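You operate a simulated robot arm through the tools that you are given. There is no shell and no other tool. Be economical: measure what you need, move in short steps, check, and stop when the job is done.

Carry out the task below with a simulated robot arm. There is one attempt and no reset: what you move stays moved.

JOB
Take the long orange tube and put it on the top of the desk. Switch the red switch on. Fetch the teal canister and set it on the aluminium plate on the bottom shelf of bay 5. Fetch the brown bar and set it on the bottom shelf of bay 5. Take the white peg and leave it on the gold bar on the black table. Fetch the red rubber block from the orange bench and set it on the top of the green table. Fetch the beige wood block and set it on the blue tray. Put the blue glass on the grey table away on the cork mat. Stack the beige carton that says "3" from the grey table on top of the beige carton marked "2". Fetch the beige brush and set it on the yellow table. Put the orange pot on the grey table away on the top of the red bench. Put the red canister on the top of the reservoir lid. Open the brown door. Any order will do. Set down upright: teal canister, red rubber block, blue glass, orange pot, red canister.
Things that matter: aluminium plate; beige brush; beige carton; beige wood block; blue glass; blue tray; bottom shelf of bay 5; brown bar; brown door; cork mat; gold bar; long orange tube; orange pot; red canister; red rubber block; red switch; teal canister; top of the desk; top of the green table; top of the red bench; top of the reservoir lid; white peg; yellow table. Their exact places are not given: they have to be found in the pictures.

Only the result counts: the job must be done as asked and must still hold three seconds after the hand-in. Knocking over, shifting, dropping, spilling or breaking anything else fails it. A push-on lid holds only when it is set on centred and level and pressed home; a screw cap is set on level and turned clockwise until tight.

ROBOT AND FRAMES
A 7-joint arm with a two-finger parallel gripper on a trunk, on a base that drives. Base frame: it is fixed to the floor where the robot stands at the start and does not move with it; the origin is under the middle of the robot, x ahead of it, y to its left, z up; the surface under the hand at the start is at about z = 720. Readings come in mm, degrees, newtons and seconds.
With the tool pointing down near the work surface it reaches from about 100 to 680 mm from the robot's upright axis, wherever it stands. Its first joint turns from -143.0 to 143.0 degrees. Places, roughly: aluminium plate [-2000, 2250, 1000]; beige brush (10x4x5 cm) [-5800, 900, 800]; beige carton [-6000, 750, 750]; beige wood block (15x7x5 cm) [-5600, 600, 800]; blue glass (8x8x11 cm) [-5800, 700, 800]; blue tray (20x15x1 cm) [-5900, 1100, 800]; bottom shelf of bay 5 [-2000, 2300, 900]; brown bar (3x35x3 cm) [-3500, 900, 800]; brown door [-7600, -4700, 400]; cork mat (52x17 cm) [-7760, 1080, 860]; gold bar [-1750, -3250, 750]; long orange tube [500, 0, 1000]; orange pot (7x7x15 cm) [-5900, 700, 800]; red canister (6x6x9 cm) [-7500, -1900, 800]; red rubber block (3x6x3 cm) [-2600, -900, 800]; red switch [-1100, 1000, 800]; teal canister (8x8x9 cm) [-2300, 2200, 1000]; top of the desk [500, -3200, 800]; top of the green table [-1200, 900, 800]; top of the red bench [500, -5400, 800]; top of the reservoir lid [-5400, -1200, 900]; white peg (2x2x5 cm) [-2100, -1100, 800]; yellow table [-4300, -1300, 800]. Payload 3 kg.
The tool frame sits at the grasp point between the pads (the TCP): z along the fingers, y along the line on which they close. The tips reach 30 mm beyond it. The gripper opens to 110 mm. The fingers are 20 mm wide and 10 mm thick; the gripper's body (48 by 112 mm) begins 55 mm behind the TCP.
Orientation is that of the tool frame in the base frame, as a unit quaternion [x, y, z, w]. With the fingers straight down and closing along the base's y, the tool's x points along the base's -x, its y along +y and its z along -z.

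CONTROLS
- The arm moves only by the tool move_arm. Its argument "steps" is a list of rows, each a list of 3 entries, a list of its own where there are three numbers: the opening, from 0 (shut) to 1 (fully open), then the shift along the tool's x, y, z in units of 200 mm (1.0 is 200 mm), then the turn, a rotation vector about the tool's x, y, z in units of 90 degrees (1.0 is 90 degrees). In form: [[grip, [dx, dy, dz], [wx, wy, wz]], ...]. A call has 1 to 12 rows; each row is the pose to reach, as a shift and turn from the pose commanded when the call began, along the tool's axes at that moment. A call with a number of a shift or a turn outside -1 to 1 is refused whole. Each row takes 0.2 s and may step no farther than 50 mm and 8.6 degrees from the row before; otherwise, or with a gripper value out of range, the whole call is refused. Where a pose cannot be reached the arm comes as near as it can. A force on the tool above 40 N (or 10 N above the force at the start of the call, whichever is more), or a blocked arm, ends the call early, and 0.2 s more pass. The fingers move at their own pace (about 108 mm/s each) and stop on an object; they squeeze with about 32 N. The grip force told is the motor's: it shows also when the fingers shut on nothing. Time passes only in rows, and 0.2 s behind the last, so rows that repeat a pose let the fingers close. It gives the time, the measured TCP pose, the force on the tool (base axes), the opening and the grip force at its end, in the units of the frame above (readings bear some noise), with the torque about the TCP (base axes, N m) and any sound that the robot's microphone picked up.
- Cameras (640 x 400 px; columns grow to the right, rows downward): "scene" is now at [153.6, -36.1, 1685.2]; the picture's right is [-0.43, -0.90, -0.00], its down [-0.67, 0.32, -0.67] and it looks along [0.61, -0.29, -0.74] (base axes); focal length 287 px, centre (320, 200). "wrist" rides on the gripper at [72, 17, -103] in the tool frame; the picture's right is [-0.23, 0.97, 0.00], its down [-0.76, -0.18, -0.62] and it looks along [-0.61, -0.14, 0.78] (tool axes); focal length 222 px, centre (320, 200).
- capture(camera): a new picture of that camera. The clock stands still meanwhile.
- raise_lower(by): slides the trunk up (or, below 0, down) by that many mm; the arm and the scene camera ride with it, the base frame stays. It gives what a move gives, with no picture.
- roll_base(legs): drives the robot by 1 to 6 legs, each [ahead, left, turn to the left] in mm, mm and degrees, along the robot's own axes; the way and the turn of a leg run together, so that a leg with both is an arc; at most 1500 mm and 180 degrees a leg. The arm and the cameras ride along, it lands a little off, and it stops where it bumps. It gives what a move gives.
- pan_tilt(pan, tilt): turns the head with the scene camera to pan (to the left, within 86 degrees either way) and tilt (down, from -29 to 69), counted from straight ahead of the robot. It gives what a move gives.
- point_at(camera, pixels): for up to 12 pixels [column, row] of the newest picture of that camera ("zoom" is the newest enlarged one), the place [x, y, z] in the base frame of the surface seen there, good to about 2 mm, but the place of the scene camera against the robot may be out by one fixed shift of up to 12 mm in any direction. The clock stands still meanwhile.
- close_up(camera, box): a new picture of the part [left, top, right, bottom] of that camera's present view, enlarged. The clock stands still meanwhile.
- job_done(): hands the job in; it is judged then, once.

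Work in short steps. Measure before you move; look again where a grasp or a placing could have gone wrong, and mend it. You have 378 turns and 334 pictures in all, those below and enlarged ones among them. Open the gripper and draw the arm clear of the work before you hand the job in, unless the task says otherwise; then end with one line.

The tools are called after ">>>" by a JSON object that holds its "fn" and its "kwargs". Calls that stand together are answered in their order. move_arm: Moves the arm, as the interface text tells. Its arguments: {"type":"object","properties":{"steps":{"type":"array","items":{"type":"array"}}},"required":["steps"]} The other tools are called the same way: raise_lower (by) slides the trunk up or down; roll_base (legs) drives the base; pan_tilt (pan, tilt) turns the head that bears the scene camera; capture (camera) takes a picture; point_at (camera, pixels) gives the place of the surface under pixels of a picture; close_up (camera, box) takes an enlarged picture of a part of a camera's view; job_done () hands the job in.

At the start:

```text
clock: 0.0
ee_pos: [691.4, -317.5, 1189.7]
ee_rot: [0.0, 1.0, 0.0, 0.0]
contact_force: [-0.1, -0.3, 0.7]
moment: [0.02, 0.0, -0.02]
finger_gap: 109.7
gripper_force: 0.0
trunk travel left (down, up): [-800.0, 90.0]
robot x, y, heading: [2.2, 3.1, -0.4]
head pan, tilt: [-25.8, 47.7]
```

scene: 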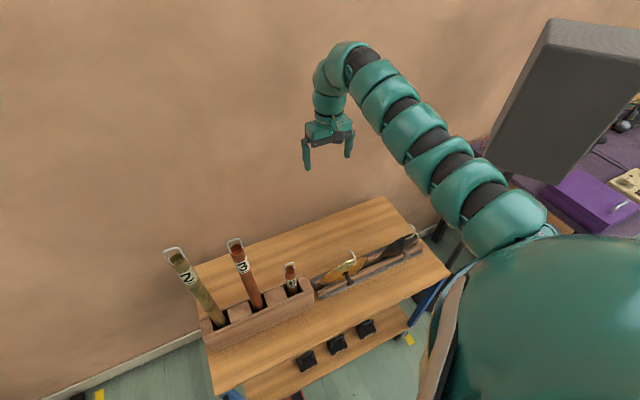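
wrist: 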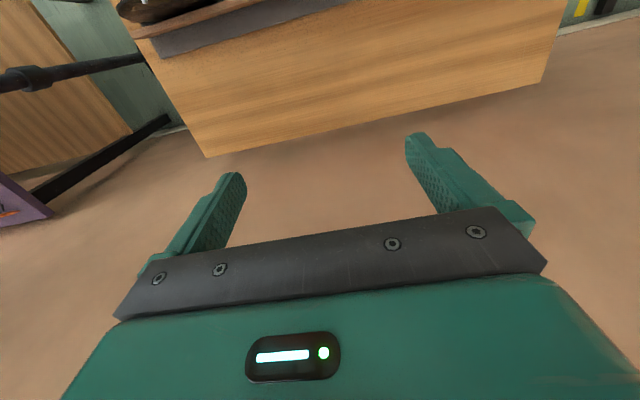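

The scene picture shows a rack with tubes around (200-300, 250-320). I look closer to find the long orange tube.

>>> {"fn": "close_up", "kwargs": {"camera": "scene", "box": [140, 200, 460, 400]}}

>>> {"fn": "point_at", "kwargs": {"camera": "scene", "pixels": [[236, 243], [243, 262], [257, 303], [260, 308], [290, 267], [292, 285], [180, 255], [215, 320], [230, 295], [280, 320], [240, 360]]}}

```text
2.00 times, centred on (300, 300) of scene
```

zoom: 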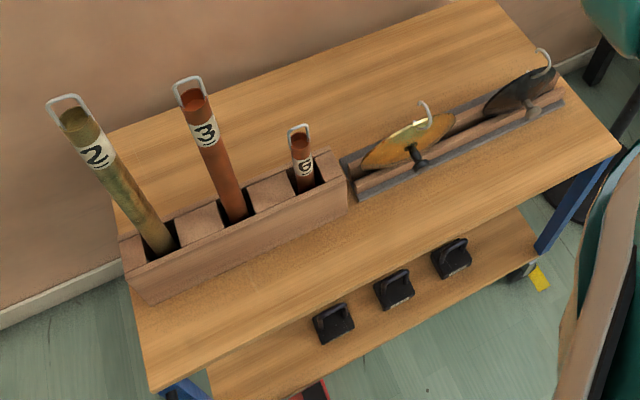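

```text
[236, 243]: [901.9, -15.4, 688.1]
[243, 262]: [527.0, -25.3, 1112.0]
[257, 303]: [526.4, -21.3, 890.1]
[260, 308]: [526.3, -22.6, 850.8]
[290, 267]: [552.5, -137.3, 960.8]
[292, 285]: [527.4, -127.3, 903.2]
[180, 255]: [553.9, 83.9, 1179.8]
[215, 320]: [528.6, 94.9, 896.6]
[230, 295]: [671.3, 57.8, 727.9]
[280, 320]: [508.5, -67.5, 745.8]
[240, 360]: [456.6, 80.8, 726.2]
```

The long orange tube is the one marked "3". I measure its axis, top, the rack height, and the fingertips (to find the scene camera's fixed shift).

>>> {"fn": "point_at", "kwargs": {"camera": "zoom", "pixels": [[188, 78], [193, 92], [185, 100], [206, 92], [205, 135], [216, 138], [232, 200], [197, 220], [240, 222], [260, 240], [268, 195], [301, 140]]}}

>>> {"fn": "close_up", "kwargs": {"camera": "scene", "box": [288, 105, 368, 185]}}

>>> {"fn": "capture", "kwargs": {"camera": "wrist"}}

```text
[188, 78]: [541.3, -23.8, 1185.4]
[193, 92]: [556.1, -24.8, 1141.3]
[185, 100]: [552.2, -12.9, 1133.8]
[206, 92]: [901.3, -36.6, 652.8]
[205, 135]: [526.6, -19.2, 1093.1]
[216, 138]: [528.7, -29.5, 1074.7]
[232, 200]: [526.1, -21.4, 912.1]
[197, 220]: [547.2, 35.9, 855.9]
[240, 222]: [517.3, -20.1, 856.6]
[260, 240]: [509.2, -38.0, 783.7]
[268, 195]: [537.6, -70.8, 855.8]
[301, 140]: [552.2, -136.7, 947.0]
```

```text
5.00 times, centred on (328, 145) of scene
```

zoom: 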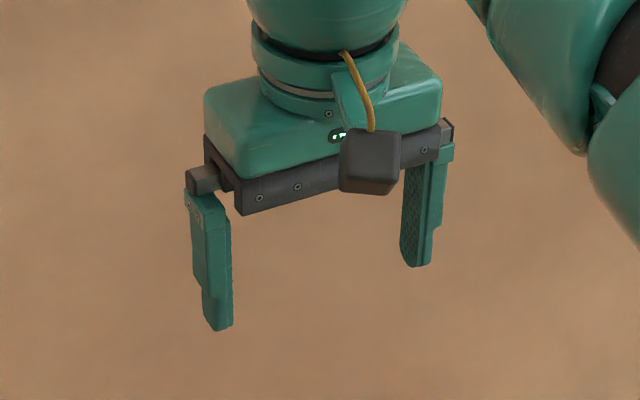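

```text
329 pictures are left
```

wrist: 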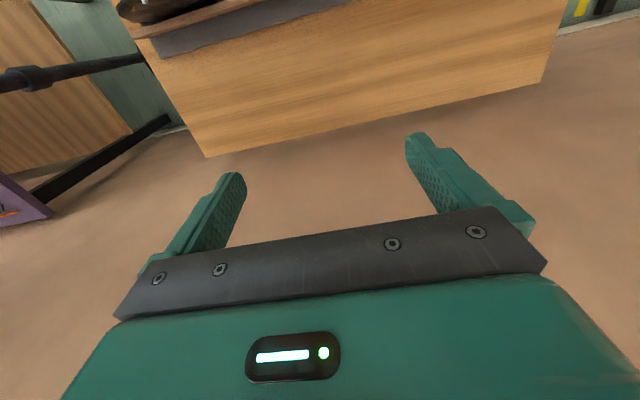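

Measure the fingertips in the zoom for the camera shift.

>>> {"fn": "point_at", "kwargs": {"camera": "zoom", "pixels": [[222, 322], [214, 326], [228, 300], [205, 250], [404, 260], [412, 264], [427, 262], [403, 215], [225, 260], [415, 240]]}}

>>> {"fn": "point_at", "kwargs": {"camera": "wrist", "pixels": [[235, 178], [417, 140], [541, 80], [206, 155], [408, 155], [241, 190]]}}

```text
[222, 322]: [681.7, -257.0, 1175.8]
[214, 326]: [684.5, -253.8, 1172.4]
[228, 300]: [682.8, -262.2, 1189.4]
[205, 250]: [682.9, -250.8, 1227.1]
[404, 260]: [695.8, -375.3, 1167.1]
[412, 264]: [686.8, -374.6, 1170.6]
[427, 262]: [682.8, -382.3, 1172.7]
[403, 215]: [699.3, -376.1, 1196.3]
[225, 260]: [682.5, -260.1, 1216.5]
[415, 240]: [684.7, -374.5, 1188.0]
```

```text
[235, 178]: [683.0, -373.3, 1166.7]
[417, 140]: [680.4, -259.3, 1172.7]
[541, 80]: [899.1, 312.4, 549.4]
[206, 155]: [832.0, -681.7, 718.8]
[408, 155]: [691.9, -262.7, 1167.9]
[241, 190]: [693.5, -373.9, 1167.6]
```

Scene shift is small (about +1.5, -2, +7). The tube stands at about (538, -21), from rack top 850 to 1135, so I swing the tool to point ahead (turn -90° about tool y) while drawing back.

>>> {"fn": "move_arm", "kwargs": {"steps": [[0.7, [0.1, 0.09, 0], [0, -0.09, 0]], [0.7, [0.2, 0.18, 0], [0, -0.18, 0]], [0.7, [0.3, 0.27, 0], [0, -0.27, 0]], [0.7, [0.4, 0.36, 0], [0, -0.36, 0]], [0.7, [0.5, 0.45, 0], [0, -0.45, 0]], [0.7, [0.6, 0.54, 0], [0, -0.54, 0]], [0.7, [0.7, 0.63, 0], [0, -0.63, 0]], [0.7, [0.8, 0.72, 0], [0, -0.72, 0]], [0.7, [0.9, 0.81, 0], [0, -0.81, 0]], [0.7, [1.0, 0.9, 0], [0, -0.9, 0]], [0.7, [1.0, 0.95, 0], [0, -0.95, 0]], [0.7, [1.0, 1.0, 0], [0, -1.0, 0]]]}}

```text
clock: 2.8
ee_pos: [606.1, -140.8, 1376.9]
ee_rot: [0.14, 0.474, 0.033, 0.869]
contact_force: [0.6, -0.4, -0.8]
moment: [-0.05, 0.01, 0.01]
finger_gap: 76.9
gripper_force: 0.0
out of reach, approached as far as the arm can: row 1, 2, 3, 4, 5, 6, 7, 8, 9, 10, 11, 12
trunk travel left (down, up): [-800.0, 90.0]
robot x, y, heading: [-1.3, 0.8, -0.0]
head pan, tilt: [-25.8, 47.7]
stopped in row 12: the arm was blocked; the commanded pose is now the measured one
```

The arm ran into its limits. I look at how it is posed now.

>>> {"fn": "capture", "kwargs": {"camera": "scene"}}

```text
328 pictures are left
```

scene: 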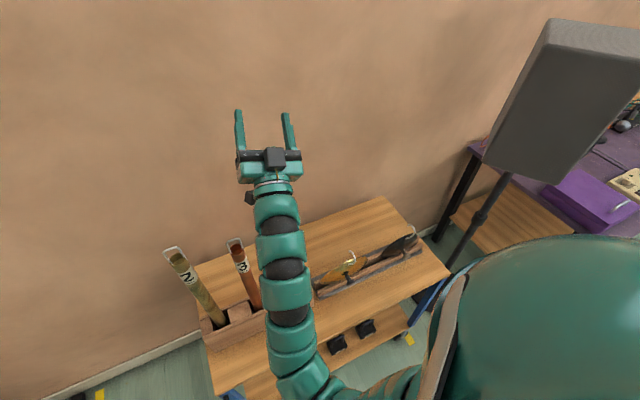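

The arm is nearly upright close in; more standoff is needed for a level reach. I drive back 200 mm.

>>> {"fn": "roll_base", "kwargs": {"legs": [[-200, 0, 0]]}}

```text
clock: 4.4
ee_pos: [404.2, -135.2, 1376.8]
ee_rot: [0.138, 0.474, 0.036, 0.869]
contact_force: [0.5, -0.1, 0.2]
moment: [0.0, 0.05, 0.0]
finger_gap: 77.2
gripper_force: 0.1
trunk travel left (down, up): [-800.0, 90.0]
robot x, y, heading: [-201.2, -3.7, 0.6]
head pan, tilt: [-25.8, 47.7]
```

Now I bring the tool level (pointing +x) at about (384, -21, 1200), clear of the tubes.

>>> {"fn": "move_arm", "kwargs": {"steps": [[0.7, [0.131, 0.049, -0.11], [-0.016, 0.061, -0.027]], [0.7, [0.263, 0.098, -0.221], [-0.031, 0.121, -0.053]], [0.7, [0.394, 0.147, -0.331], [-0.047, 0.182, -0.08]], [0.7, [0.525, 0.196, -0.441], [-0.063, 0.243, -0.107]], [0.7, [0.657, 0.245, -0.552], [-0.078, 0.303, -0.133]], [0.7, [0.788, 0.294, -0.662], [-0.094, 0.364, -0.16]]]}}

```text
clock: 5.8
ee_pos: [396.4, -47.7, 1187.6]
ee_rot: [0.013, 0.693, 0.0, 0.721]
contact_force: [0.0, -0.6, 0.7]
moment: [-0.02, 0.0, -0.02]
finger_gap: 76.8
gripper_force: 0.1
out of reach, approached as far as the arm can: row 1, 2, 3, 4, 5, 6
trunk travel left (down, up): [-800.0, 90.0]
robot x, y, heading: [-197.4, -1.4, 0.5]
head pan, tilt: [-25.8, 47.7]
```

Nearly level. I lower 200 mm (tool x is down) with a bit more reach ahead.

>>> {"fn": "move_arm", "kwargs": {"steps": [[0.7, [0.2, 0, 0.1], [0, 0, 0]], [0.7, [0.4, 0, 0.2], [0, 0, 0]], [0.7, [0.6, 0, 0.3], [0, 0, 0]], [0.7, [0.8, 0, 0.3], [0, 0, 0]], [0.7, [1.0, 0, 0.3], [0, 0, 0]]]}}

```text
clock: 7.0
ee_pos: [462.4, -44.7, 991.6]
ee_rot: [0.014, 0.691, 0.0, 0.723]
contact_force: [0.9, -0.1, 0.3]
moment: [0.0, -0.03, -0.01]
finger_gap: 77.0
gripper_force: 0.1
trunk travel left (down, up): [-800.0, 90.0]
robot x, y, heading: [-202.3, 1.3, 0.3]
head pan, tilt: [-25.8, 47.7]
```

I correct the small tilt and centre on the tube in y, then look through the wrist camera.

>>> {"fn": "move_arm", "kwargs": {"steps": [[0.7, [0, 0.06, 0], [-0.0126, 0.0288, -0.0126]], [0.7, [0, 0.117, 0], [-0.0126, 0.0288, -0.0126]]]}}

>>> {"fn": "capture", "kwargs": {"camera": "wrist"}}

```text
clock: 7.6
ee_pos: [462.0, -20.3, 993.7]
ee_rot: [0.0, 0.707, 0.001, 0.707]
contact_force: [0.1, -0.7, 0.0]
moment: [0.0, 0.0, -0.03]
finger_gap: 77.3
gripper_force: 0.1
trunk travel left (down, up): [-800.0, 90.0]
robot x, y, heading: [-201.1, -1.5, 0.6]
head pan, tilt: [-25.8, 47.7]
```

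```text
327 pictures are left
```

wrist: 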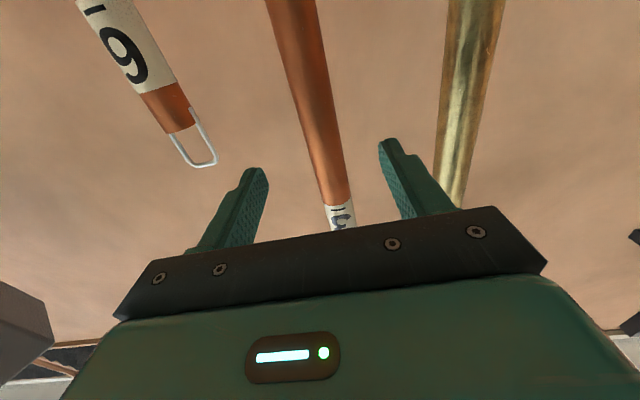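

The orange tube stands between the fingers (about column 325). I measure it with the wrist camera.

>>> {"fn": "point_at", "kwargs": {"camera": "wrist", "pixels": [[310, 100], [300, 100], [328, 100], [322, 150], [338, 190], [290, 50], [160, 110], [440, 170], [454, 190]]}}

```text
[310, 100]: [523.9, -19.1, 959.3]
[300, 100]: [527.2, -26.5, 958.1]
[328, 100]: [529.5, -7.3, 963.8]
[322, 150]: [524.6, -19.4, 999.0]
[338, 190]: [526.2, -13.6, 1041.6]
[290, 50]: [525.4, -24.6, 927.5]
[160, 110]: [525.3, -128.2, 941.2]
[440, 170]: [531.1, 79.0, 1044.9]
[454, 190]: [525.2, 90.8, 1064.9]
```

Axis is near (538, -19). I lower to z≈955 (near its middle), advance 76 mm and close.

>>> {"fn": "move_arm", "kwargs": {"steps": [[0.7, [0.19, 0.005, 0], [0, 0, 0]], [0.7, [0.19, 0.005, 0.2], [0, 0, 0]], [0.7, [0.19, 0.005, 0.38], [0, 0, 0]], [0.0, [0.19, 0.005, 0.38], [0, 0, 0]], [0.0, [0.19, 0.005, 0.38], [0, 0, 0]], [0.0, [0.19, 0.005, 0.38], [0, 0, 0]]]}}

```text
clock: 9.0
ee_pos: [539.0, -18.6, 953.8]
ee_rot: [0.0, 0.708, 0.0, 0.706]
contact_force: [0.4, -0.2, 0.2]
moment: [-0.27, 0.06, 0.02]
finger_gap: 29.4
gripper_force: 32.4
trunk travel left (down, up): [-800.0, 90.0]
robot x, y, heading: [-207.5, -0.4, 0.7]
head pan, tilt: [-25.8, 47.7]
```

Gripped at 29 mm. I lift straight up by 150 mm.

>>> {"fn": "move_arm", "kwargs": {"steps": [[0.0, [-0.1, 0, 0], [0, 0, 0]], [0.0, [-0.25, 0, 0], [0, 0, 0]], [0.0, [-0.4, 0, 0], [0, 0, 0]], [0.0, [-0.55, 0, 0], [0, 0, 0]], [0.0, [-0.7, 0, 0], [0, 0, 0]], [0.0, [-0.85, 0, 0], [0, 0, 0]]]}}

>>> {"fn": "capture", "kwargs": {"camera": "scene"}}

```text
clock: 10.4
ee_pos: [539.1, -20.4, 1124.5]
ee_rot: [0.0, 0.708, 0.0, 0.707]
contact_force: [-0.1, -0.4, -4.7]
moment: [0.21, -0.02, 0.01]
finger_gap: 29.3
gripper_force: 32.0
trunk travel left (down, up): [-800.0, 90.0]
robot x, y, heading: [-202.7, 1.5, 0.7]
head pan, tilt: [-25.8, 47.7]
```

```text
326 pictures are left
```

scene: 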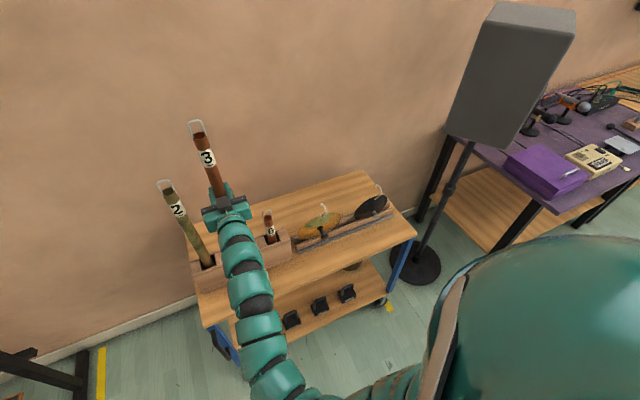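

Tube is out (bottom ≈910, rack top 850). I back off 350 mm and look around to the right for the way to the desk.

>>> {"fn": "roll_base", "kwargs": {"legs": [[-350, 0, 0]]}}

>>> {"fn": "pan_tilt", "kwargs": {"pan": -75, "tilt": 22}}

>>> {"fn": "capture", "kwargs": {"camera": "scene"}}

```text
clock: 12.7
ee_pos: [185.2, -29.6, 1123.8]
ee_rot: [0.004, 0.707, -0.004, 0.707]
contact_force: [-0.1, 0.0, -4.8]
moment: [0.17, -0.01, 0.01]
finger_gap: 29.1
gripper_force: 31.9
trunk travel left (down, up): [-800.0, 90.0]
robot x, y, heading: [-552.8, -2.6, -0.0]
head pan, tilt: [-25.8, 47.7]
```

```text
clock: 13.9
ee_pos: [187.0, -29.8, 1124.4]
ee_rot: [0.005, 0.708, -0.004, 0.706]
contact_force: [0.3, -0.5, -5.1]
moment: [0.16, 0.0, 0.04]
finger_gap: 29.0
gripper_force: 31.7
trunk travel left (down, up): [-800.0, 90.0]
robot x, y, heading: [-553.9, -1.3, -0.4]
head pan, tilt: [-75.0, 22.0]
```

```text
325 pictures are left
```

scene: 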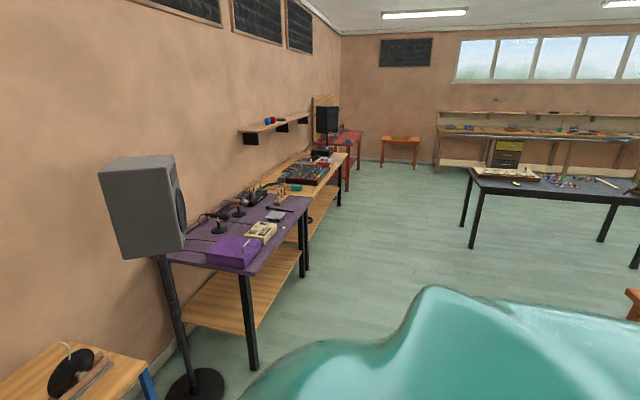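

Along the wall: purple table, wooden desk, red bench at the far end; a black table in the middle. I measure their edges and free desk space.

>>> {"fn": "point_at", "kwargs": {"camera": "scene", "pixels": [[252, 272], [300, 205], [340, 155], [318, 172], [345, 150], [310, 195], [302, 162], [472, 178], [325, 160], [355, 138], [190, 380], [640, 300]]}}

>>> {"fn": "close_up", "kwargs": {"camera": "scene", "box": [220, 90, 420, 215]}}

```text
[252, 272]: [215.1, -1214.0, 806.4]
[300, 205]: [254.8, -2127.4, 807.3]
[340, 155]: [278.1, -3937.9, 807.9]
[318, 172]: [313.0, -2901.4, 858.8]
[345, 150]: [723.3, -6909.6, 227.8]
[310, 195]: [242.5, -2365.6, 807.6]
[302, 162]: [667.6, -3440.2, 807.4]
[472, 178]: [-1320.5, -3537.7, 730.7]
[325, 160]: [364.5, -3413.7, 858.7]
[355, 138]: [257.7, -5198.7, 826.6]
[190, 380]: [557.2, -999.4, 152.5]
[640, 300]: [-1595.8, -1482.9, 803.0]
```

```text
3.20 times, centred on (320, 152) of scene
```

zoom: 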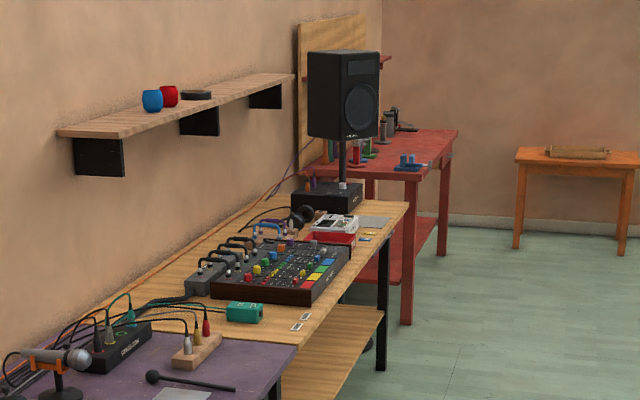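

The route along x≈-553 is free. I turn right, drive 2900 mm, and turn left to face the desk.

>>> {"fn": "roll_base", "kwargs": {"legs": [[0, 0, -90], [1450, 0, 0], [1450, 0, 0], [0, 0, 90]]}}

>>> {"fn": "pan_tilt", "kwargs": {"pan": 0, "tilt": 40}}

>>> {"fn": "capture", "kwargs": {"camera": "scene"}}

```text
clock: 35.4
ee_pos: [118.6, -2930.3, 1123.8]
ee_rot: [0.014, 0.708, -0.014, 0.706]
contact_force: [0.0, 0.3, -4.7]
moment: [-0.16, -0.02, -0.05]
finger_gap: 28.9
gripper_force: 31.8
trunk travel left (down, up): [-800.0, 90.0]
robot x, y, heading: [-623.2, -2886.3, -1.9]
head pan, tilt: [-75.0, 22.0]
```

```text
clock: 36.9
ee_pos: [119.5, -2931.6, 1124.6]
ee_rot: [0.013, 0.708, -0.013, 0.706]
contact_force: [0.8, -0.4, -5.1]
moment: [-0.18, 0.0, -0.03]
finger_gap: 29.0
gripper_force: 31.7
trunk travel left (down, up): [-800.0, 90.0]
robot x, y, heading: [-620.9, -2882.5, -1.6]
head pan, tilt: [0.0, 40.0]
```

```text
323 pictures are left
```

scene: 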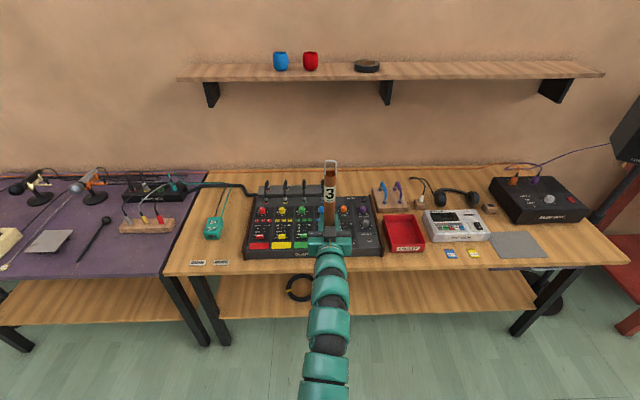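

I measure free areas on the desk: front strip, right front corner, left part.

>>> {"fn": "point_at", "kwargs": {"camera": "scene", "pixels": [[310, 258], [310, 268], [548, 258], [548, 236], [620, 260], [590, 220], [495, 258], [245, 258], [190, 225], [222, 232], [245, 235], [210, 180]]}}

>>> {"fn": "close_up", "kwargs": {"camera": "scene", "box": [380, 160, 640, 322]}}

```text
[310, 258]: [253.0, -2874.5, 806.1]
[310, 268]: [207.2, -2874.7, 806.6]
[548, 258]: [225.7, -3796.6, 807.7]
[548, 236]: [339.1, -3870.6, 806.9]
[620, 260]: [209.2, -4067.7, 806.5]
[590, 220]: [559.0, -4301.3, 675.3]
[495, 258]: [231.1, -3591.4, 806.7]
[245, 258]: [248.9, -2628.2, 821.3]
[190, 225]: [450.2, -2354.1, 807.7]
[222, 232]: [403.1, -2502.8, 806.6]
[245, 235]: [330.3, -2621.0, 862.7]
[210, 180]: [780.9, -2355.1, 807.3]
```

```text
2.46 times, centred on (510, 241) of scene
```

zoom: 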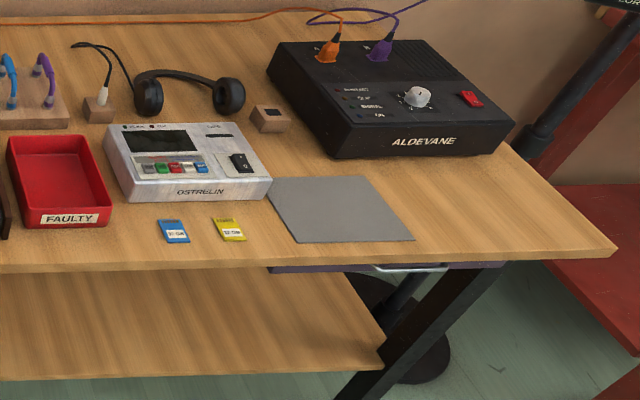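

Look closer at the left end of the desk and centre strips.

>>> {"fn": "close_up", "kwargs": {"camera": "scene", "box": [150, 165, 310, 285]}}

```text
3.33 times, centred on (230, 225) of scene
```

zoom: 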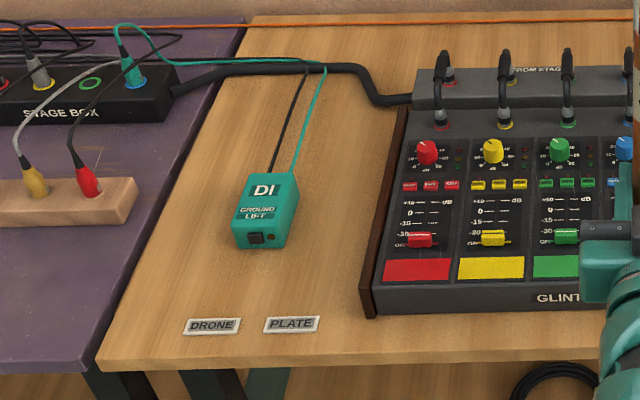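

Between the DI box and the mixer is a free strip; I measure its borders.

>>> {"fn": "point_at", "kwargs": {"camera": "zoom", "pixels": [[285, 235], [300, 180], [320, 320], [362, 310], [385, 215], [397, 120], [325, 72], [385, 95], [340, 355], [232, 235], [170, 240], [340, 200]]}}

```text
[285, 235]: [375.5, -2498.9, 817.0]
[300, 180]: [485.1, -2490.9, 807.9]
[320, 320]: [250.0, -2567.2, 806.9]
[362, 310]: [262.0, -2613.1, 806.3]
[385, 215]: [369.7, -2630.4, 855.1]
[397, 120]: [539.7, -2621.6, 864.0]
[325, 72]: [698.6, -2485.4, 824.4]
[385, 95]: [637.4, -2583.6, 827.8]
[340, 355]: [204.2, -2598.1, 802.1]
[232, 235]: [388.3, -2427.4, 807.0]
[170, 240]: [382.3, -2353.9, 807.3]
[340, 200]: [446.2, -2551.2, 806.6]
```

I check the DI box height and the cable route behind.

>>> {"fn": "point_at", "kwargs": {"camera": "zoom", "pixels": [[265, 190], [292, 185], [285, 212], [345, 68], [355, 70], [365, 78], [400, 98], [275, 160], [297, 150], [160, 225], [150, 245], [320, 325]]}}

```text
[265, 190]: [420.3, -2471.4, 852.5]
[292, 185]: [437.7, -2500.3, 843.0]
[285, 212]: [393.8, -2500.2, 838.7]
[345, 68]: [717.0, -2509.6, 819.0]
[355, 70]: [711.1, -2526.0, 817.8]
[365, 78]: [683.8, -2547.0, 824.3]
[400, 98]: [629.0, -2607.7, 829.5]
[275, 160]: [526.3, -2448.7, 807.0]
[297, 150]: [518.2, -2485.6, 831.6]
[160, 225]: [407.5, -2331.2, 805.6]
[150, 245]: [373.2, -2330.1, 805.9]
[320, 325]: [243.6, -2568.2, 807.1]
```

Clear: desk ~800, DI top ~845, mixer ~857. I drive sideways to y≈-2556 and ahead 300 mm with the trunk raised.

>>> {"fn": "raise_lower", "kwargs": {"by": 60}}

>>> {"fn": "roll_base", "kwargs": {"legs": [[0, 326, 1.6], [250, 0, 0]]}}

```text
clock: 37.9
ee_pos: [118.2, -2932.9, 1183.3]
ee_rot: [0.014, 0.708, -0.014, 0.706]
contact_force: [-0.2, 0.3, -4.4]
moment: [0.24, -0.01, 0.01]
finger_gap: 29.3
gripper_force: 32.2
trunk travel left (down, up): [-860.0, 30.0]
robot x, y, heading: [-623.1, -2879.5, -1.6]
head pan, tilt: [0.0, 40.0]
```

```text
clock: 41.5
ee_pos: [374.3, -2561.9, 1183.1]
ee_rot: [-0.005, 0.708, 0.005, 0.706]
contact_force: [1.0, 0.3, -4.9]
moment: [0.16, 0.0, 0.04]
finger_gap: 29.2
gripper_force: 32.1
trunk travel left (down, up): [-860.0, 30.0]
robot x, y, heading: [-370.8, -2548.2, 1.0]
head pan, tilt: [0.0, 40.0]
```

Now I pitch the tool down 90° about its y (tube becomes level) while drawing in to ~600 mm reach.

>>> {"fn": "move_arm", "kwargs": {"steps": [[0, [0.04, 0, -0.06], [0, 0.083, 0]], [0, [0.08, 0, -0.12], [0, 0.167, 0]], [0, [0.12, 0, -0.18], [0, 0.25, 0]], [0, [0.16, 0, -0.24], [0, 0.333, 0]], [0, [0.2, 0, -0.3], [0, 0.417, 0]], [0, [0.24, 0, -0.36], [0, 0.5, 0]], [0, [0.28, 0, -0.42], [0, 0.583, 0]], [0, [0.32, 0, -0.48], [0, 0.667, 0]], [0, [0.36, 0, -0.54], [0, 0.75, 0]], [0, [0.4, 0, -0.6], [0, 0.833, 0]], [0, [0.4, 0, -0.66], [0, 0.917, 0]], [0, [0.4, 0, -0.72], [0, 1.0, 0]]]}}

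>>> {"fn": "capture", "kwargs": {"camera": "scene"}}

```text
clock: 44.1
ee_pos: [229.5, -2565.5, 1077.7]
ee_rot: [-0.006, 0.999, -0.001, 0.036]
contact_force: [0.5, -0.3, 0.2]
moment: [-0.06, 0.01, -0.03]
finger_gap: 30.4
gripper_force: 0.1
out of reach, approached as far as the arm can: row 12
trunk travel left (down, up): [-860.0, 30.0]
robot x, y, heading: [-368.8, -2553.7, 1.1]
head pan, tilt: [0.0, 40.0]
```

```text
320 pictures are left
```

scene: 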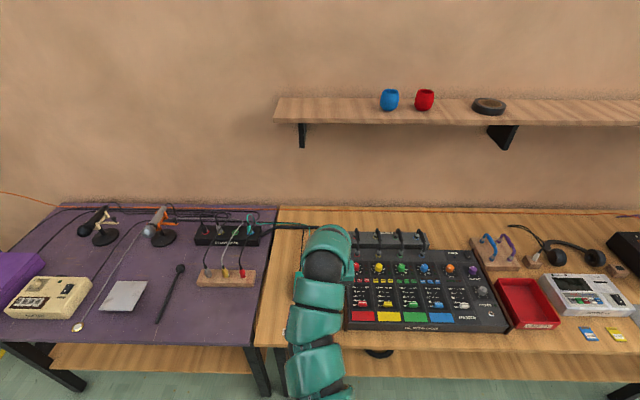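

The force reading says the weight is gone; I check with the wrist camera.

>>> {"fn": "capture", "kwargs": {"camera": "wrist"}}

>>> {"fn": "pan_tilt", "kwargs": {"pan": 0, "tilt": 66}}

>>> {"fn": "capture", "kwargs": {"camera": "scene"}}

```text
319 pictures are left
```

wrist: 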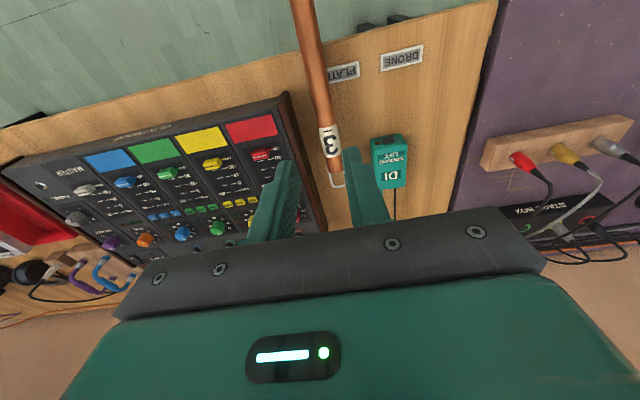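

```text
clock: 45.0
ee_pos: [230.6, -2566.0, 1078.3]
ee_rot: [-0.007, 0.999, -0.001, 0.037]
contact_force: [-0.2, -0.2, 0.2]
moment: [0.01, -0.05, -0.01]
finger_gap: 28.3
gripper_force: 0.1
trunk travel left (down, up): [-860.0, 30.0]
robot x, y, heading: [-369.1, -2550.0, 1.2]
head pan, tilt: [0.0, 66.0]
```

```text
318 pictures are left
```

scene: 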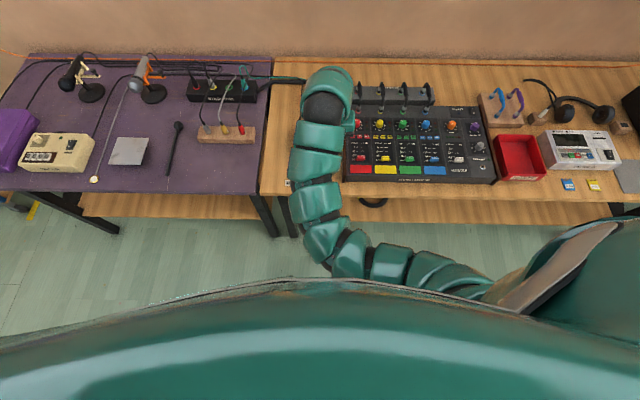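

The tube seems to be out of the grip. I measure where it is.

>>> {"fn": "capture", "kwargs": {"camera": "wrist"}}

>>> {"fn": "point_at", "kwargs": {"camera": "wrist", "pixels": [[304, 20], [315, 70], [325, 120], [331, 160], [340, 183], [295, 3], [270, 200], [360, 180]]}}

```text
317 pictures are left
```

wrist: 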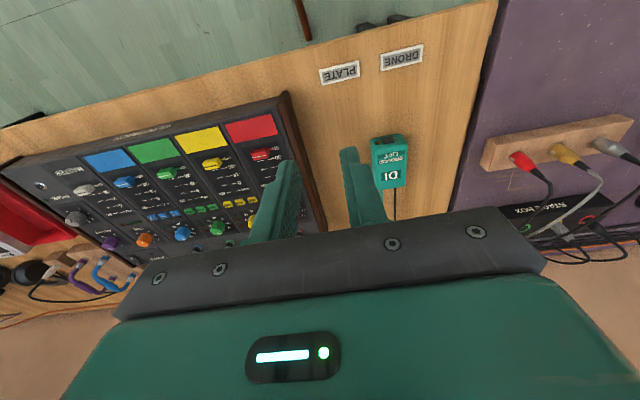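

```text
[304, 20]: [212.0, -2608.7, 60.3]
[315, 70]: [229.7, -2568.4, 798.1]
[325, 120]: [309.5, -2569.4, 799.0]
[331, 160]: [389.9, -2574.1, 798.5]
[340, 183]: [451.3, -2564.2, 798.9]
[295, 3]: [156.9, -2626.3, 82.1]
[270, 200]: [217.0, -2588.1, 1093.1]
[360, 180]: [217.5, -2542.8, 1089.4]
```

The tube has fallen to the floor while the fingers stand at 28 mm with no force. I test whether the gripper still obeys a shut command.

>>> {"fn": "move_arm", "kwargs": {"steps": [[0.0, [0, 0, 0], [0, 0, 0]], [0.0, [0, 0, 0], [0, 0, 0]]]}}

>>> {"fn": "pan_tilt", "kwargs": {"pan": -20, "tilt": 69}}

>>> {"fn": "capture", "kwargs": {"camera": "scene"}}

>>> {"fn": "capture", "kwargs": {"camera": "wrist"}}

```text
clock: 45.6
ee_pos: [229.4, -2565.6, 1077.6]
ee_rot: [-0.007, 0.999, 0.0, 0.037]
contact_force: [-0.2, 0.1, 1.2]
moment: [0.03, 0.02, 0.0]
finger_gap: 0.0
gripper_force: 32.1
trunk travel left (down, up): [-860.0, 30.0]
robot x, y, heading: [-368.2, -2551.2, 1.1]
head pan, tilt: [0.0, 66.0]
```

```text
clock: 46.4
ee_pos: [229.5, -2566.0, 1077.3]
ee_rot: [-0.007, 0.999, -0.001, 0.038]
contact_force: [-0.5, -0.1, 0.7]
moment: [0.02, -0.05, 0.0]
finger_gap: 0.0
gripper_force: 32.0
trunk travel left (down, up): [-860.0, 30.0]
robot x, y, heading: [-371.8, -2550.5, 1.0]
head pan, tilt: [-20.0, 68.8]
```

```text
316 pictures are left
```

scene: 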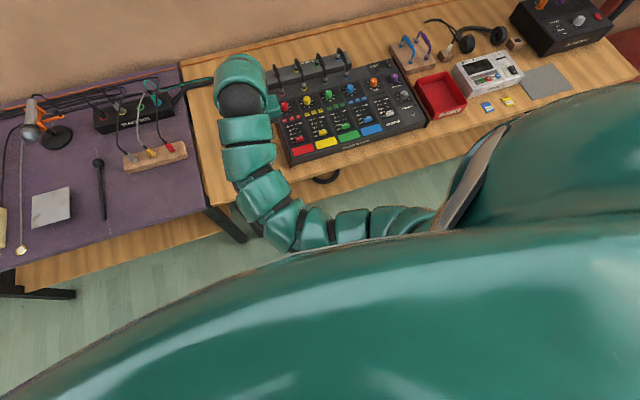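

```text
315 pictures are left
```

wrist: 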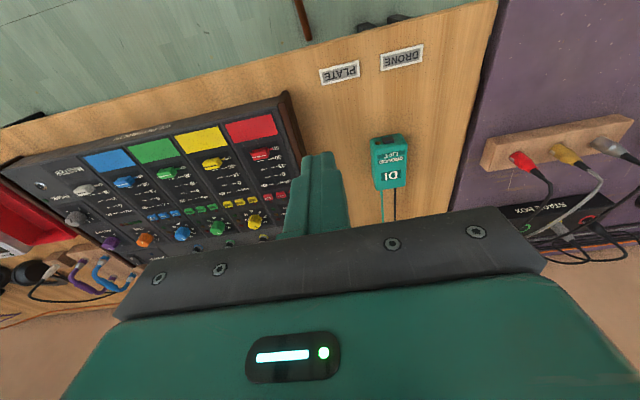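

The gripper works again, so the grip was lost in a fault or by levering; the tube lies on the floor near (180, -2620). I back off and look at it.

>>> {"fn": "roll_base", "kwargs": {"legs": [[-450, 0, -1]]}}

>>> {"fn": "pan_tilt", "kwargs": {"pan": 0, "tilt": 55}}

>>> {"fn": "capture", "kwargs": {"camera": "scene"}}

>>> {"fn": "capture", "kwargs": {"camera": "wrist"}}

```text
clock: 49.1
ee_pos: [-221.2, -2584.1, 1078.1]
ee_rot: [0.004, 0.999, -0.002, 0.038]
contact_force: [0.4, 0.5, 0.6]
moment: [-0.02, 0.01, 0.0]
finger_gap: 0.3
gripper_force: 32.0
trunk travel left (down, up): [-860.0, 30.0]
robot x, y, heading: [-815.5, -2553.6, -0.2]
head pan, tilt: [-20.0, 68.8]
```

```text
clock: 50.0
ee_pos: [-220.3, -2584.6, 1078.4]
ee_rot: [0.004, 0.999, -0.001, 0.037]
contact_force: [-0.9, -0.1, 0.5]
moment: [0.02, 0.0, 0.02]
finger_gap: 0.0
gripper_force: 32.3
trunk travel left (down, up): [-860.0, 30.0]
robot x, y, heading: [-816.8, -2552.4, -0.3]
head pan, tilt: [0.0, 55.0]
```

```text
314 pictures are left
```

scene: 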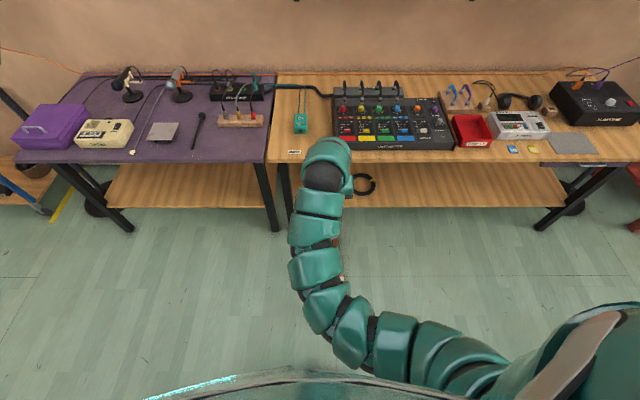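

```text
313 pictures are left
```

wrist: 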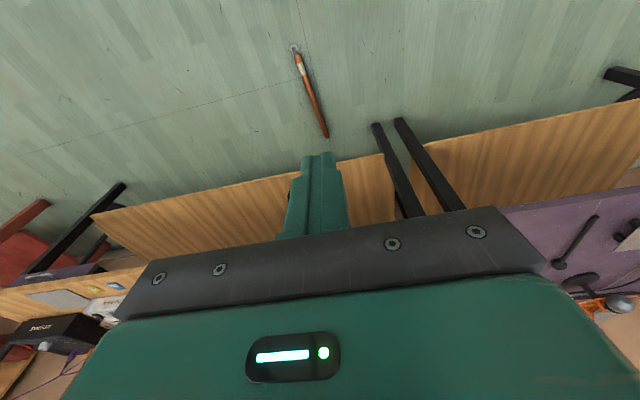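

The tube lies flat on the open floor. I measure it.

>>> {"fn": "point_at", "kwargs": {"camera": "wrist", "pixels": [[294, 46], [299, 56], [302, 70], [311, 95], [318, 115], [327, 136]]}}

>>> {"fn": "close_up", "kwargs": {"camera": "wrist", "box": [250, 20, 410, 150]}}

```text
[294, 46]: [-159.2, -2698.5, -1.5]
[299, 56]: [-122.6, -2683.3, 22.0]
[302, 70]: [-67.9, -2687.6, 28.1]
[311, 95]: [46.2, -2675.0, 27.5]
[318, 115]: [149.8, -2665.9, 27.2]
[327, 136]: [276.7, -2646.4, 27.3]
```

```text
3.08 times, centred on (330, 85) of wrist
```

zoom: 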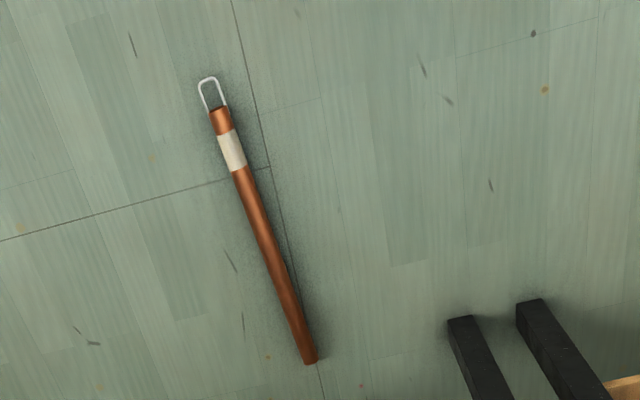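

Tube: centre about (80, -2667), axis turned ~5.6°. I drive ahead 280 mm and lower the trunk 780 mm.

>>> {"fn": "roll_base", "kwargs": {"legs": [[280, -60, 0]]}}

>>> {"fn": "raise_lower", "kwargs": {"by": -780}}

>>> {"fn": "move_arm", "kwargs": {"steps": [[0.6, [0, 0, 0], [0, 0, 0]], [0.6, [0, 0, 0], [0, 0, 0]]]}}

>>> {"fn": "capture", "kwargs": {"camera": "wrist"}}

```text
clock: 51.9
ee_pos: [59.7, -2648.9, 1077.9]
ee_rot: [0.007, 0.999, -0.001, 0.037]
contact_force: [1.7, 0.2, -0.3]
moment: [0.02, 0.05, 0.0]
finger_gap: 0.3
gripper_force: 31.8
trunk travel left (down, up): [-860.0, 30.0]
robot x, y, heading: [-537.8, -2616.5, -0.5]
head pan, tilt: [0.0, 55.0]
```

```text
refused: -780 is not a number from -400 to 400
```

```text
clock: 52.5
ee_pos: [59.6, -2648.7, 1078.0]
ee_rot: [0.007, 0.999, -0.001, 0.039]
contact_force: [0.9, -0.2, 0.3]
moment: [-0.02, 0.01, -0.01]
finger_gap: 66.1
gripper_force: 0.0
trunk travel left (down, up): [-860.0, 30.0]
robot x, y, heading: [-541.1, -2619.1, -0.2]
head pan, tilt: [0.0, 55.0]
```

```text
311 pictures are left
```

wrist: 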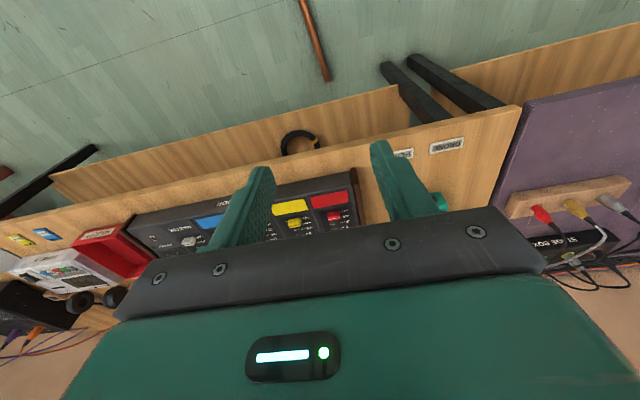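

Trunk steps are limited to 400 mm; I lower in two goes.

>>> {"fn": "raise_lower", "kwargs": {"by": -390}}

>>> {"fn": "raise_lower", "kwargs": {"by": -390}}

>>> {"fn": "capture", "kwargs": {"camera": "wrist"}}

```text
clock: 56.3
ee_pos: [59.8, -2649.3, 687.0]
ee_rot: [0.007, 0.999, -0.001, 0.037]
contact_force: [-0.2, 0.3, -0.4]
moment: [0.01, 0.0, 0.02]
finger_gap: 65.9
gripper_force: 0.1
trunk travel left (down, up): [-470.0, 420.0]
robot x, y, heading: [-538.4, -2615.0, -0.4]
head pan, tilt: [0.0, 55.0]
```

```text
clock: 60.0
ee_pos: [60.5, -2648.9, 297.5]
ee_rot: [0.006, 0.999, -0.001, 0.038]
contact_force: [1.0, -0.3, 0.3]
moment: [0.0, -0.01, 0.0]
finger_gap: 65.9
gripper_force: 0.1
trunk travel left (down, up): [-80.0, 810.0]
robot x, y, heading: [-538.9, -2614.2, -0.3]
head pan, tilt: [0.0, 55.0]
```

```text
310 pictures are left
```

wrist: 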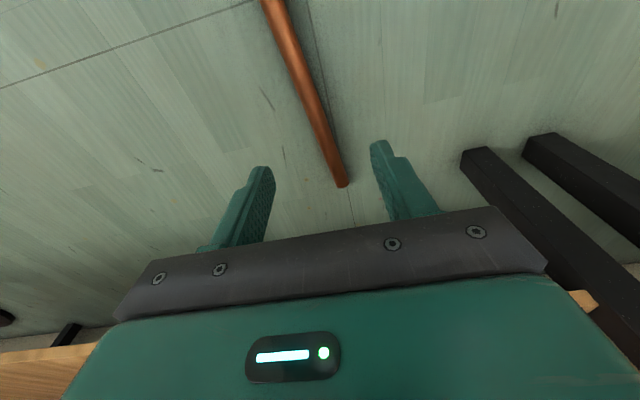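

I re-measure the tube at this range.

>>> {"fn": "point_at", "kwargs": {"camera": "wrist", "pixels": [[276, 15], [298, 65], [313, 105], [330, 150], [342, 183]]}}

```text
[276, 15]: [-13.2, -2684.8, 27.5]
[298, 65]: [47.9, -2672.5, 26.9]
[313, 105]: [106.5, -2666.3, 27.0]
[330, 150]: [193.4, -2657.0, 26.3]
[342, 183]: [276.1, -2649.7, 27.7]
```

I align over the tube (turn 6.9°, fix pitch) and lower 180 mm first.

>>> {"fn": "move_arm", "kwargs": {"steps": [[0.6, [0.012, -0.052, 0.2], [0, 0.024, -0.038]], [0.6, [0.024, -0.104, 0.4], [0, 0.048, -0.077]], [0.6, [0.024, -0.104, 0.65], [0, 0.048, -0.077]], [0.6, [0.024, -0.104, 0.9], [0, 0.048, -0.077]]]}}

>>> {"fn": "capture", "kwargs": {"camera": "wrist"}}

```text
clock: 61.0
ee_pos: [69.8, -2671.1, 117.6]
ee_rot: [-0.052, 0.999, -0.003, 0.0]
contact_force: [0.0, 0.0, 0.5]
moment: [0.0, -0.01, -0.01]
finger_gap: 66.1
gripper_force: 0.1
trunk travel left (down, up): [-80.0, 810.0]
robot x, y, heading: [-536.1, -2614.9, -0.6]
head pan, tilt: [0.0, 55.0]
```

```text
309 pictures are left
```

wrist: 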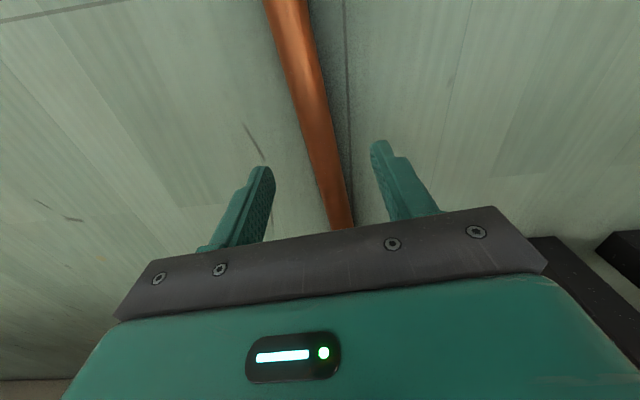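

Aligned. I lower 83 mm and close.

>>> {"fn": "move_arm", "kwargs": {"steps": [[0.6, [0, 0, 0.2], [0, 0, 0]], [0.6, [0, 0, 0.415], [0, 0, 0]], [0.0, [0, 0, 0.415], [0, 0, 0]], [0.0, [0, 0, 0.415], [0, 0, 0]], [0.0, [0, 0, 0.415], [0, 0, 0]], [0.0, [0, 0, 0.25], [0, 0, 0]], [0.0, [0, 0, 0.0], [0, 0, 0]]]}}

>>> {"fn": "capture", "kwargs": {"camera": "wrist"}}

```text
clock: 62.6
ee_pos: [67.6, -2668.2, 114.4]
ee_rot: [-0.054, 0.999, -0.004, 0.0]
contact_force: [0.2, -0.5, -4.2]
moment: [-0.02, 0.05, 0.11]
finger_gap: 29.1
gripper_force: 31.9
trunk travel left (down, up): [-80.0, 810.0]
robot x, y, heading: [-536.8, -2619.4, -0.5]
head pan, tilt: [0.0, 55.0]
```

```text
308 pictures are left
```

wrist: 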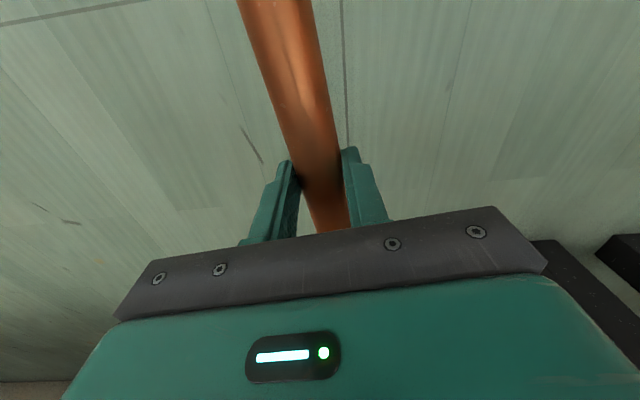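

Held (29 mm, 4.2 N). The far end is under the desk edge, so I back off 250 mm, then raise the trunk.

>>> {"fn": "roll_base", "kwargs": {"legs": [[-250, 0, 0]]}}

>>> {"fn": "raise_lower", "kwargs": {"by": 400}}

>>> {"fn": "raise_lower", "kwargs": {"by": 390}}

>>> {"fn": "move_arm", "kwargs": {"steps": [[0.0, [0, 0, -0.2], [0, 0, 0]], [0.0, [0, 0, -0.4], [0, 0, 0]], [0.0, [0, 0, -0.6], [0, 0, 0]]]}}

```text
clock: 64.5
ee_pos: [-179.0, -2662.5, 114.3]
ee_rot: [-0.058, 0.998, -0.004, -0.001]
contact_force: [0.3, -0.1, -4.6]
moment: [-0.01, 0.04, 0.12]
finger_gap: 29.2
gripper_force: 31.8
trunk travel left (down, up): [-80.0, 810.0]
robot x, y, heading: [-790.1, -2614.8, 0.0]
head pan, tilt: [0.0, 55.0]
```

```text
clock: 68.3
ee_pos: [-179.9, -2661.6, 514.5]
ee_rot: [-0.059, 0.998, -0.004, -0.001]
contact_force: [-0.2, -0.2, -5.5]
moment: [-0.01, 0.06, -0.15]
finger_gap: 29.2
gripper_force: 31.9
trunk travel left (down, up): [-480.0, 410.0]
robot x, y, heading: [-786.8, -2618.1, 0.1]
head pan, tilt: [0.0, 55.0]
```

```text
clock: 72.0
ee_pos: [-178.9, -2661.3, 903.7]
ee_rot: [-0.059, 0.998, -0.004, -0.001]
contact_force: [-0.5, 0.5, -4.5]
moment: [-0.02, 0.05, 0.11]
finger_gap: 29.1
gripper_force: 32.3
trunk travel left (down, up): [-870.0, 20.0]
robot x, y, heading: [-787.3, -2619.3, 0.0]
head pan, tilt: [0.0, 55.0]
```

```text
clock: 72.8
ee_pos: [-180.1, -2660.3, 1024.4]
ee_rot: [-0.059, 0.998, -0.004, -0.001]
contact_force: [0.0, -0.1, -5.3]
moment: [-0.03, 0.04, -0.16]
finger_gap: 28.7
gripper_force: 31.8
trunk travel left (down, up): [-870.0, 20.0]
robot x, y, heading: [-784.2, -2620.0, 0.4]
head pan, tilt: [0.0, 55.0]
```

Still held. I drive left 107 mm and ahead 630 mm to bring the tube over the strip between the DI box and the mixer.

>>> {"fn": "roll_base", "kwargs": {"legs": [[0, 107, 0], [630, 0, 0]]}}

>>> {"fn": "capture", "kwargs": {"camera": "wrist"}}

```text
clock: 77.2
ee_pos: [464.5, -2523.5, 1023.6]
ee_rot: [-0.074, 0.997, -0.003, 0.0]
contact_force: [0.3, 0.7, -4.0]
moment: [0.05, 0.06, 0.2]
finger_gap: 28.5
gripper_force: 31.9
trunk travel left (down, up): [-870.0, 20.0]
robot x, y, heading: [-140.1, -2500.4, 1.8]
head pan, tilt: [0.0, 55.0]
```

```text
307 pictures are left
```

wrist: 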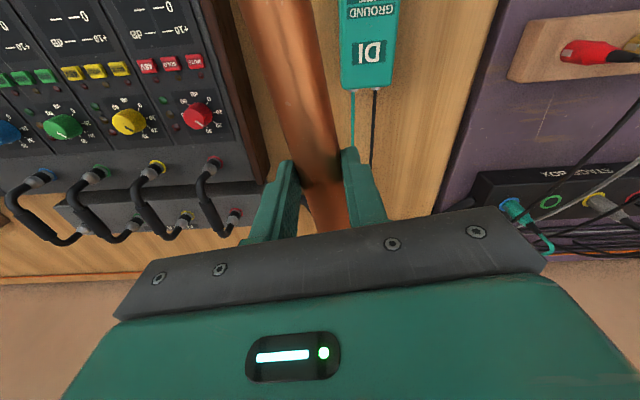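

Yaw is 8.5°. I shift to (452, -2556), ease the yaw to ~5.5° and lower 120 mm, then check.

>>> {"fn": "move_arm", "kwargs": {"steps": [[0.0, [0.043, -0.076, 0.1], [0, 0, 0.016]], [0.0, [0.086, -0.152, 0.2], [0, 0, 0.033]], [0.0, [0.086, -0.152, 0.4], [0, 0, 0.033]], [0.0, [0.086, -0.152, 0.6], [0, 0, 0.033]]]}}

>>> {"fn": "capture", "kwargs": {"camera": "wrist"}}

>>> {"fn": "capture", "kwargs": {"camera": "scene"}}

```text
clock: 78.2
ee_pos: [455.7, -2556.9, 905.7]
ee_rot: [-0.049, 0.999, -0.003, -0.001]
contact_force: [0.9, -0.5, -5.5]
moment: [-0.02, 0.03, -0.01]
finger_gap: 28.8
gripper_force: 31.7
trunk travel left (down, up): [-870.0, 20.0]
robot x, y, heading: [-147.4, -2501.0, 1.8]
head pan, tilt: [0.0, 55.0]
```

```text
306 pictures are left
```

wrist: 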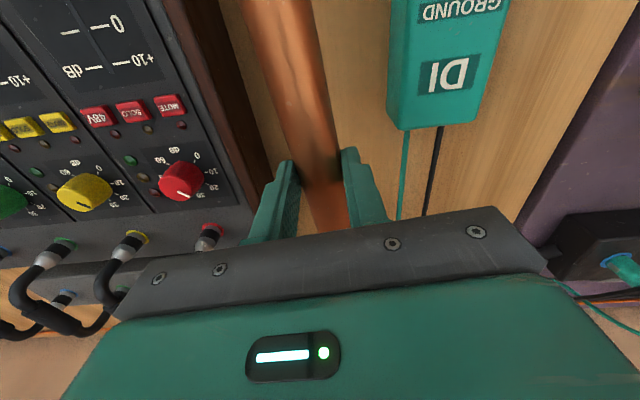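

```text
305 pictures are left
```

scene: 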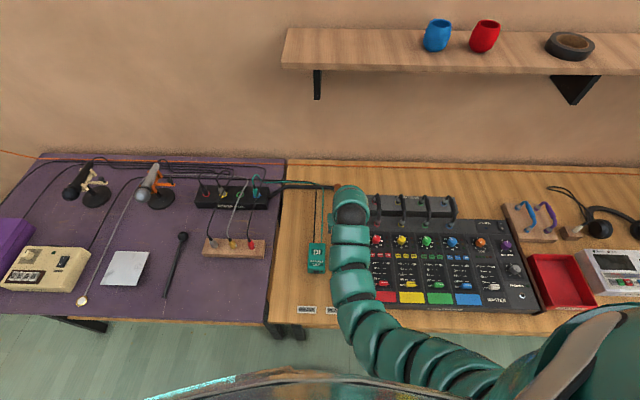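

I check side clearances and the desk height below.

>>> {"fn": "point_at", "kwargs": {"camera": "wrist", "pixels": [[240, 200], [200, 100], [390, 100], [392, 115], [250, 130], [365, 110], [310, 130], [268, 10]]}}

```text
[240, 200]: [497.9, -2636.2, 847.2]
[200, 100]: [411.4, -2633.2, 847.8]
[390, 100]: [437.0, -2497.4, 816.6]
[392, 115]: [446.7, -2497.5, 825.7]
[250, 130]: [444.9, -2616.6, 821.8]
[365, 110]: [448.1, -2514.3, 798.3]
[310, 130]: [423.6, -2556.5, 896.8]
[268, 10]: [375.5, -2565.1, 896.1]
```

Clear on both sides. Lower 68 mm and release gently to a 50 mm opening.

>>> {"fn": "move_arm", "kwargs": {"steps": [[0.0, [0, 0, 0.15], [0, 0, 0]], [0.0, [0, 0, 0.28], [0, 0, 0]], [0.0, [0, 0, 0.335], [0, 0, 0]], [0.0, [0, 0, 0.34], [0, 0, 0]], [0.3, [0, 0, 0.34], [0, 0, 0]], [0.45, [0, 0, 0.34], [0, 0, 0]], [0.45, [0, 0, 0.34], [0, 0, 0]]]}}

>>> {"fn": "capture", "kwargs": {"camera": "wrist"}}

```text
clock: 79.8
ee_pos: [448.9, -2554.6, 836.5]
ee_rot: [-0.048, 0.999, -0.003, -0.001]
contact_force: [0.0, 0.1, 0.3]
moment: [-0.05, 0.02, -0.01]
finger_gap: 49.4
gripper_force: 0.1
trunk travel left (down, up): [-870.0, 20.0]
robot x, y, heading: [-144.6, -2502.6, 2.0]
head pan, tilt: [0.0, 55.0]
```

```text
304 pictures are left
```

wrist: 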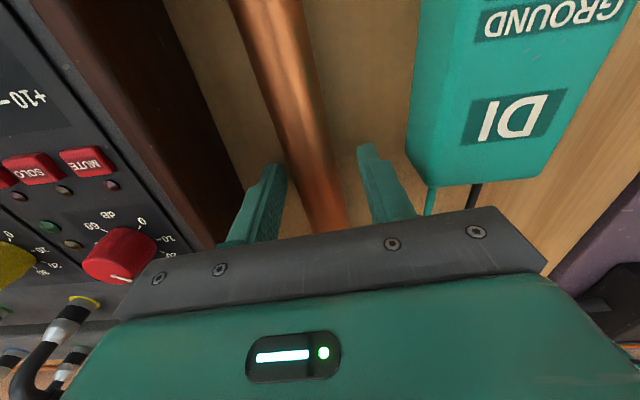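

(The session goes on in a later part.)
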